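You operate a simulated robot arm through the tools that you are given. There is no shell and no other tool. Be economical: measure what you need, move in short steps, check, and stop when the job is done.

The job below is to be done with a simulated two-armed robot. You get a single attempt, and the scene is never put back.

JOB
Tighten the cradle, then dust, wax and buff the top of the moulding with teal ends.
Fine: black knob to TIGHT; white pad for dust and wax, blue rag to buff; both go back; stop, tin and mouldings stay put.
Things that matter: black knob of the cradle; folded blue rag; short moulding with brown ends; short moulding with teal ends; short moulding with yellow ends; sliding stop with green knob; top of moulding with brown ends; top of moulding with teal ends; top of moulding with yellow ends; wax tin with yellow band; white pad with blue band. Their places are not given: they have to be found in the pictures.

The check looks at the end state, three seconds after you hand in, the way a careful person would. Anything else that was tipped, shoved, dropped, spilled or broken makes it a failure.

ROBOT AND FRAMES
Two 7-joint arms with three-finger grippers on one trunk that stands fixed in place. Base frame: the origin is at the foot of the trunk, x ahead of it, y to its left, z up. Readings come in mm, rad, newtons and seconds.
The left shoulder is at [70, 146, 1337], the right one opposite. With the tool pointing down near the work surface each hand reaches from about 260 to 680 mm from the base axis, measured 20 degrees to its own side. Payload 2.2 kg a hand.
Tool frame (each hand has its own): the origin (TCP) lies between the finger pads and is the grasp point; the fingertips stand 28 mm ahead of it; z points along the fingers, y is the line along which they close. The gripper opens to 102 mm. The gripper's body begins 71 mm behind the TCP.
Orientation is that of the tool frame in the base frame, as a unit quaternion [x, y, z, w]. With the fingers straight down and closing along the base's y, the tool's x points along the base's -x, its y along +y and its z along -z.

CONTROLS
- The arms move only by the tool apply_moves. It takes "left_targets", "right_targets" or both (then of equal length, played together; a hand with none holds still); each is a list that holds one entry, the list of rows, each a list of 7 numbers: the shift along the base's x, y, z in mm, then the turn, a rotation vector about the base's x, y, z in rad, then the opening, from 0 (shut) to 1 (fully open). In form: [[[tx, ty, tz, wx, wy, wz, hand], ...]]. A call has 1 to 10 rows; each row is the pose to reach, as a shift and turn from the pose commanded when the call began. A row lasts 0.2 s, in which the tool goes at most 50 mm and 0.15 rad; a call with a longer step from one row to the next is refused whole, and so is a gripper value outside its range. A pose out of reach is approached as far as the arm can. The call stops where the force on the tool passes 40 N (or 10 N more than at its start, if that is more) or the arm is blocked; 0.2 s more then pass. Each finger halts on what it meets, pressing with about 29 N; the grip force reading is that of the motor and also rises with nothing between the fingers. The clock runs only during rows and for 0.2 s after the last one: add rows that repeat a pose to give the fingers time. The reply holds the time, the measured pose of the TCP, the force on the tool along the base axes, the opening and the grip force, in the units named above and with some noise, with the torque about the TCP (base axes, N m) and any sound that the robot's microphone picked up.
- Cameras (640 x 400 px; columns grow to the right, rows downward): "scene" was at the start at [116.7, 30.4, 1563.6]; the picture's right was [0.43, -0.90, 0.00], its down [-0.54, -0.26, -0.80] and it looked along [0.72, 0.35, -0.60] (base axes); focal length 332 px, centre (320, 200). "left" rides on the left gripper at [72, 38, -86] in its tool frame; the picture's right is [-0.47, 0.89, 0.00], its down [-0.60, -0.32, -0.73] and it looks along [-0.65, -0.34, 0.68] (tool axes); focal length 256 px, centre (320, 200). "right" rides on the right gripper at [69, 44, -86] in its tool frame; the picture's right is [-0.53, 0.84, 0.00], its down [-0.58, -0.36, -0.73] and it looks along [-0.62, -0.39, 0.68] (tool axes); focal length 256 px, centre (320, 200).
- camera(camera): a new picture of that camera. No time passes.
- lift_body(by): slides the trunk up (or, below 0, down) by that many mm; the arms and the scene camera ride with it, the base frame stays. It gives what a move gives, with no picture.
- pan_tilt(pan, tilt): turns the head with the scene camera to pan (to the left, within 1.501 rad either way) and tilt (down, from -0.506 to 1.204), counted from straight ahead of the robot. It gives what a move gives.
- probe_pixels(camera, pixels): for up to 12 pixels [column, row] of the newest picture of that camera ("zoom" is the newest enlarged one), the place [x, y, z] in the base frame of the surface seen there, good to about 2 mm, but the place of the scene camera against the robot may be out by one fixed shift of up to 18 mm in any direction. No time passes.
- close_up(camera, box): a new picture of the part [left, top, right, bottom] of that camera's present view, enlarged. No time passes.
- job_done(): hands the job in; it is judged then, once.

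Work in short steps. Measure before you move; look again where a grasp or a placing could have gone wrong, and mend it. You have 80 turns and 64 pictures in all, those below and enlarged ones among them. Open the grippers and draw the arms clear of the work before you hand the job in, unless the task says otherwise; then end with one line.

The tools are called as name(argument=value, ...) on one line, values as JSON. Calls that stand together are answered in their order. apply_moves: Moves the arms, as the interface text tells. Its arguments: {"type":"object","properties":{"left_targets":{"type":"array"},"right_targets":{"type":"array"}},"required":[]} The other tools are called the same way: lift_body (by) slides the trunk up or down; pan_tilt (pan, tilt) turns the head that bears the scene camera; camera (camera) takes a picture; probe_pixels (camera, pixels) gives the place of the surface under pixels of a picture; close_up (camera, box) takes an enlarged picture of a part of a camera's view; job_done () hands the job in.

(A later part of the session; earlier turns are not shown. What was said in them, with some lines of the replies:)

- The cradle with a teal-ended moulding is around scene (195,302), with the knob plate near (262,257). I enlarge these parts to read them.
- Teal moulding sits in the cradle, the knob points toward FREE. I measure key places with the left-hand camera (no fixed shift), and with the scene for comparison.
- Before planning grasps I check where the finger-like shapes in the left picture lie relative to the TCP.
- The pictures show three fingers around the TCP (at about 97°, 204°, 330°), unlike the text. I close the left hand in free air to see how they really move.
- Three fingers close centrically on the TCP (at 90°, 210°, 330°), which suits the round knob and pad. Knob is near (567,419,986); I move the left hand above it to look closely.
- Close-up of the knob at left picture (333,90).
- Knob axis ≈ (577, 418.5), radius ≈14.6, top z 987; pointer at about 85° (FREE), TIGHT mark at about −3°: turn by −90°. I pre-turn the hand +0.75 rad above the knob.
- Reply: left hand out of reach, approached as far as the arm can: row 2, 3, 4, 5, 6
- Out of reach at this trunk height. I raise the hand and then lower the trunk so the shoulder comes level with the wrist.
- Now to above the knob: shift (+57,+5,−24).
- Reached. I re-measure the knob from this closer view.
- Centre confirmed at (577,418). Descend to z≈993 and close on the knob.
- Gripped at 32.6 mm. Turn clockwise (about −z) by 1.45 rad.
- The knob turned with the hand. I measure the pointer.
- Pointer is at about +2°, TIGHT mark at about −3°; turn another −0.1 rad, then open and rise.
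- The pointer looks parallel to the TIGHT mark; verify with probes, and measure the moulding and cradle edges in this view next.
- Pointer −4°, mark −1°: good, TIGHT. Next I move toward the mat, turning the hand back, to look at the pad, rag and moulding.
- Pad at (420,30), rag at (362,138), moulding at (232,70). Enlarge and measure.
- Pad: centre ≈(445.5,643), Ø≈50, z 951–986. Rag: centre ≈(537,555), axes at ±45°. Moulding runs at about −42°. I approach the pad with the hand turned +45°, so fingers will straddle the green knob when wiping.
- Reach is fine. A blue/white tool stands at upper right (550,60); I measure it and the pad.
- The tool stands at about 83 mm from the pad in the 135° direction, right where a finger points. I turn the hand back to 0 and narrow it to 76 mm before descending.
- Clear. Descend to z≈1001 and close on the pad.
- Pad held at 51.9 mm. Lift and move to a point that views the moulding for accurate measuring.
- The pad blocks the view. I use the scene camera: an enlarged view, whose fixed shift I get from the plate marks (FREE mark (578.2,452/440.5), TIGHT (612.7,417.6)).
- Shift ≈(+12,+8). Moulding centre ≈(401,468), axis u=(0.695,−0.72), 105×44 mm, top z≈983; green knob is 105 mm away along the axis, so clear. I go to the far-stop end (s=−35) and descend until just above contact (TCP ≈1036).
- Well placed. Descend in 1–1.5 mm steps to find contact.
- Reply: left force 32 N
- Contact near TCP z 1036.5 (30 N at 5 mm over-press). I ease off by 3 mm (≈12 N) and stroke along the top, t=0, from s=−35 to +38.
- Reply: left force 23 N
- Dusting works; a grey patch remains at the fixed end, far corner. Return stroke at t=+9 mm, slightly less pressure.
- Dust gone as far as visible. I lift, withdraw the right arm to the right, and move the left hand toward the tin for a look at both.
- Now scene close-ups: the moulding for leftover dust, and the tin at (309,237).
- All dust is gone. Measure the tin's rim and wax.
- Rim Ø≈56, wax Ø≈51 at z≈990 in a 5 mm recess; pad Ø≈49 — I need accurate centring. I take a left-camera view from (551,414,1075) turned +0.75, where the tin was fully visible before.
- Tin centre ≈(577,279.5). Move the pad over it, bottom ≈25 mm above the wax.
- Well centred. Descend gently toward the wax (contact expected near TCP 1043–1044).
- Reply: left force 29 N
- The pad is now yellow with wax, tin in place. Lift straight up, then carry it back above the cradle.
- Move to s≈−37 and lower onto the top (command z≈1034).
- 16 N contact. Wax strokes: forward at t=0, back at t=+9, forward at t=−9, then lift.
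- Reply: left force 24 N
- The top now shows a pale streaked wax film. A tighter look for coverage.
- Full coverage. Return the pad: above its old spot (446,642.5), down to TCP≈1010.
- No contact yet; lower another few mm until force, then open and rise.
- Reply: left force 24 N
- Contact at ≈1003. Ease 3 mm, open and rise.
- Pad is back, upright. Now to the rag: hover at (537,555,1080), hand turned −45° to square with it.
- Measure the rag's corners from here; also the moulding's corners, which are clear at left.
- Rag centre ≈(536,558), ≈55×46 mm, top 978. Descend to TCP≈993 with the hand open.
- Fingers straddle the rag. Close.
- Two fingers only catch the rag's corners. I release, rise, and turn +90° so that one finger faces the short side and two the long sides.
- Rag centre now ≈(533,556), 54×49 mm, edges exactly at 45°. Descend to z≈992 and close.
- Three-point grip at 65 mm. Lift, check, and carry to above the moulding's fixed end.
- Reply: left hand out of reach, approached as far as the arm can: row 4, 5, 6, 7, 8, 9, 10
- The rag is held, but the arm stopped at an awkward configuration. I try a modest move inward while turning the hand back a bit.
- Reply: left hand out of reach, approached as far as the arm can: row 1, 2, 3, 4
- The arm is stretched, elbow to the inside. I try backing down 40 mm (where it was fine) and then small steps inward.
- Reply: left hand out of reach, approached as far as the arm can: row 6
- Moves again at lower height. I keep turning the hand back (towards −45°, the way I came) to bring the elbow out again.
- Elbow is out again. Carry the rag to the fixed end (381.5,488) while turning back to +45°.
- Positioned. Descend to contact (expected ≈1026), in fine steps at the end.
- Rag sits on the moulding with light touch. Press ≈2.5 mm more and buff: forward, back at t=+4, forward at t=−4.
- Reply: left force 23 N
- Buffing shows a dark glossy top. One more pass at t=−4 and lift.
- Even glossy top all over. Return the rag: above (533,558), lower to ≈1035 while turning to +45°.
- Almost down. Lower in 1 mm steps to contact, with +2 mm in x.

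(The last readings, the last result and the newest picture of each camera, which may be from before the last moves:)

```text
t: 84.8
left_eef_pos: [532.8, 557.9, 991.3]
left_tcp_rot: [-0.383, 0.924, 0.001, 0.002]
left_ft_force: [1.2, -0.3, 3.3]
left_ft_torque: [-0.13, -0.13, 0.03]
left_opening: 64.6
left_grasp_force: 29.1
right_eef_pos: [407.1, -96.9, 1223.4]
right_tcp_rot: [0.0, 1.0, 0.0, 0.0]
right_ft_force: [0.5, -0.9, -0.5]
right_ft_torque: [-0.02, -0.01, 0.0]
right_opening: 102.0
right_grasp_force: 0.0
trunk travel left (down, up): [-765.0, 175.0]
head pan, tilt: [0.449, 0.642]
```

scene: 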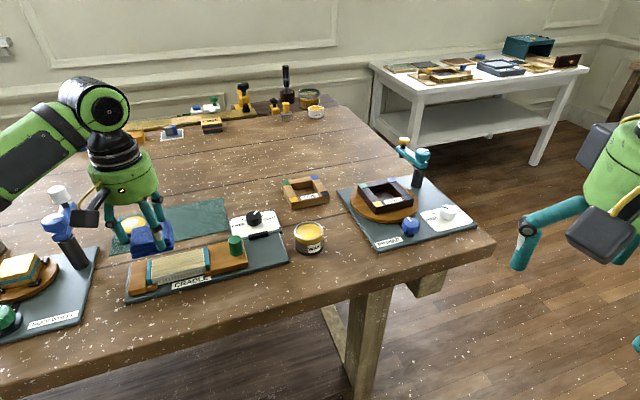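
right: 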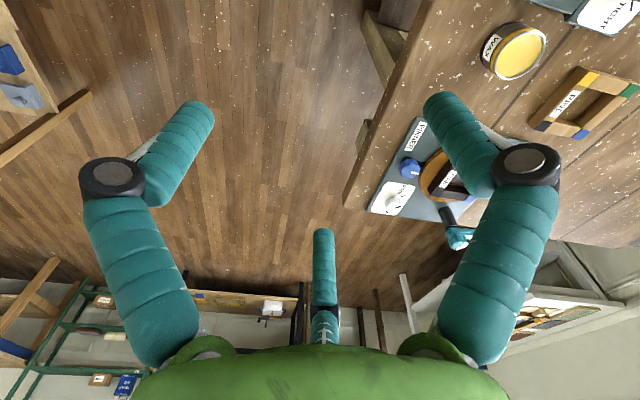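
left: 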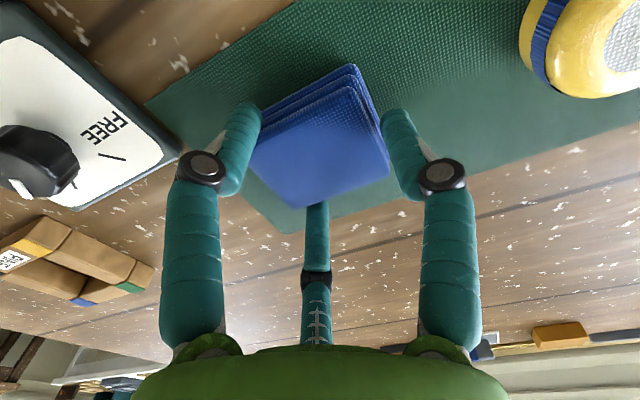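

Light contact (3 N). Open and rise 60 mm, then turn the hand back.

apply_moves(left_targets=[[[0, 0, 0, 0, 0, 0, 0.6], [0, 0, 0, 0, 0, 0, 0.75], [0, 0, 0, 0, 0, 0, 0.95], [0, 0, 0, 0, 0, 0, 0.95], [0, 0, 20, 0, 0, 0, 0.95], [0, 0, 50, 0, 0, 0, 0.95], [0, 0, 60, 0, 0, -0.15, 0.95], [0, 0, 60, 0, 0, -0.3, 0.95], [0, 0, 60, 0, 0, -0.45, 0.95], [0, 0, 60, 0, 0, -0.6, 0.95]]])

apply_moves(left_targets=[[[0, 0, 0, 0, 0, -0.15, 0.95], [0, 0, 0, 0, 0, -0.3, 0.95], [0, 0, 0, 0, 0, -0.45, 0.95], [0, 0, 10, 0, 0, -0.6, 0.95], [-5, 0, 25, 0, 0, -0.75, 0.95], [-20, 0, 50, 0, 0, -0.75, 0.95], [-40, 0, 80, 0, 0, -0.75, 0.95]]])

camera(camera="scene")

```text
t: 87.0
left_eef_pos: [533.2, 558.6, 1051.4]
left_tcp_rot: [-0.092, 0.996, 0.0, 0.001]
left_ft_force: [0.2, 0.6, 0.6]
left_ft_torque: [-0.01, -0.03, 0.01]
left_opening: 96.9
left_grasp_force: 0.1
right_eef_pos: [406.9, -96.9, 1224.4]
right_tcp_rot: [0.0, 1.0, 0.0, 0.0]
right_ft_force: [0.1, 0.8, 0.6]
right_ft_torque: [-0.01, 0.02, 0.02]
right_opening: 102.0
right_grasp_force: 0.0
trunk travel left (down, up): [-765.0, 175.0]
head pan, tilt: [0.449, 0.642]
```

```text
t: 88.6
left_eef_pos: [490.5, 557.2, 1132.5]
left_tcp_rot: [0.278, 0.961, 0.0, 0.001]
left_ft_force: [-0.1, -0.1, 0.2]
left_ft_torque: [-0.01, -0.02, 0.01]
left_opening: 96.7
left_grasp_force: 0.0
right_eef_pos: [403.5, -97.8, 1225.3]
right_tcp_rot: [0.0, 1.0, 0.0, 0.001]
right_ft_force: [-0.9, 0.3, 0.2]
right_ft_torque: [-0.01, -0.04, 0.0]
right_opening: 102.1
right_grasp_force: 0.0
trunk travel left (down, up): [-765.0, 175.0]
head pan, tilt: [0.449, 0.642]
```

```text
12 pictures are left
```

scene: 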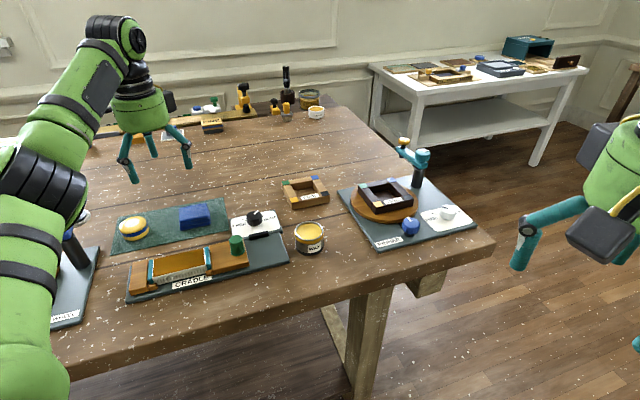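

Rag and pad are on the mat. Draw the left arm up and back, then a last close check.

apply_moves(left_targets=[[[-20, 0, 30, 0, 0, 0.1, 1.0], [-45, 0, 60, 0, 0, 0.2, 1.0], [-75, 0, 90, 0, 0, 0.3, 1.0], [-105, 0, 115, 0, 0, 0.4, 1.0], [-130, 0, 130, 0, 0, 0.5, 1.0], [-130, 0, 130, 0, 0, 0.5, 1.0]]])

close_up(camera="scene", box=[100, 180, 340, 310])

camera(camera="scene")

close_up(camera="scene", box=[220, 200, 280, 240])

```text
t: 90.0
left_eef_pos: [364.9, 557.6, 1260.0]
left_tcp_rot: [0.032, 1.0, -0.001, 0.0]
left_ft_force: [0.2, -0.8, -0.9]
left_ft_torque: [0.01, 0.01, 0.03]
left_opening: 102.1
left_grasp_force: 0.1
right_eef_pos: [407.9, -96.6, 1224.3]
right_tcp_rot: [0.0, 1.0, 0.0, -0.001]
right_ft_force: [-1.0, 0.0, 0.1]
right_ft_torque: [0.01, 0.01, -0.01]
right_opening: 102.0
right_grasp_force: 0.1
trunk travel left (down, up): [-765.0, 175.0]
head pan, tilt: [0.449, 0.642]
```

```text
2.67 times, centred on (220, 245) of scene
```

zoom: 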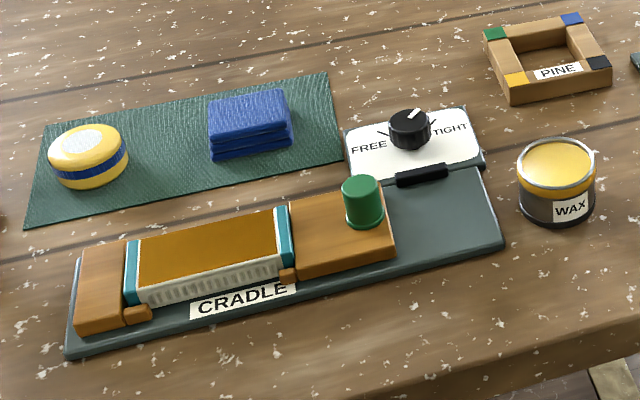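

```text
10 pictures are left
```

scene: 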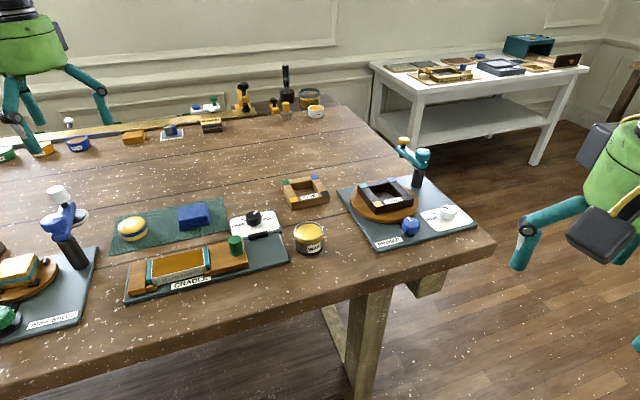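

```text
10.00 times, centred on (250, 220) of scene
```

zoom: 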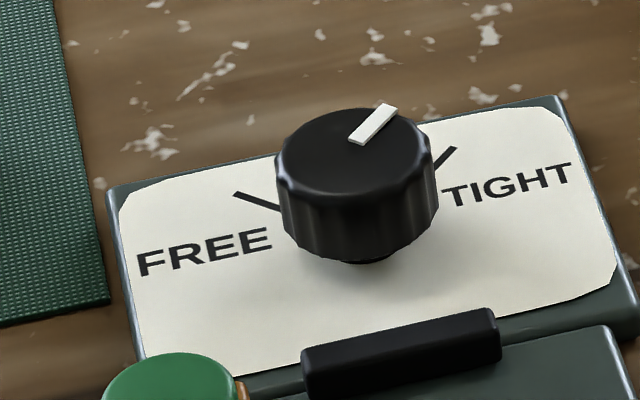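

The pointer lines up with the TIGHT mark, the top is glossy, pad and rag are back, the tin, stop and mouldings are in place, and both arms are clear. Handing in.

job_done()

```text
The job is handed in.
```

The cradle is set to TIGHT, the top of the teal-ended moulding is dusted, waxed and buffed, and the pad and rag are back on their mat; nothing else looked disturbed in the final pictures.
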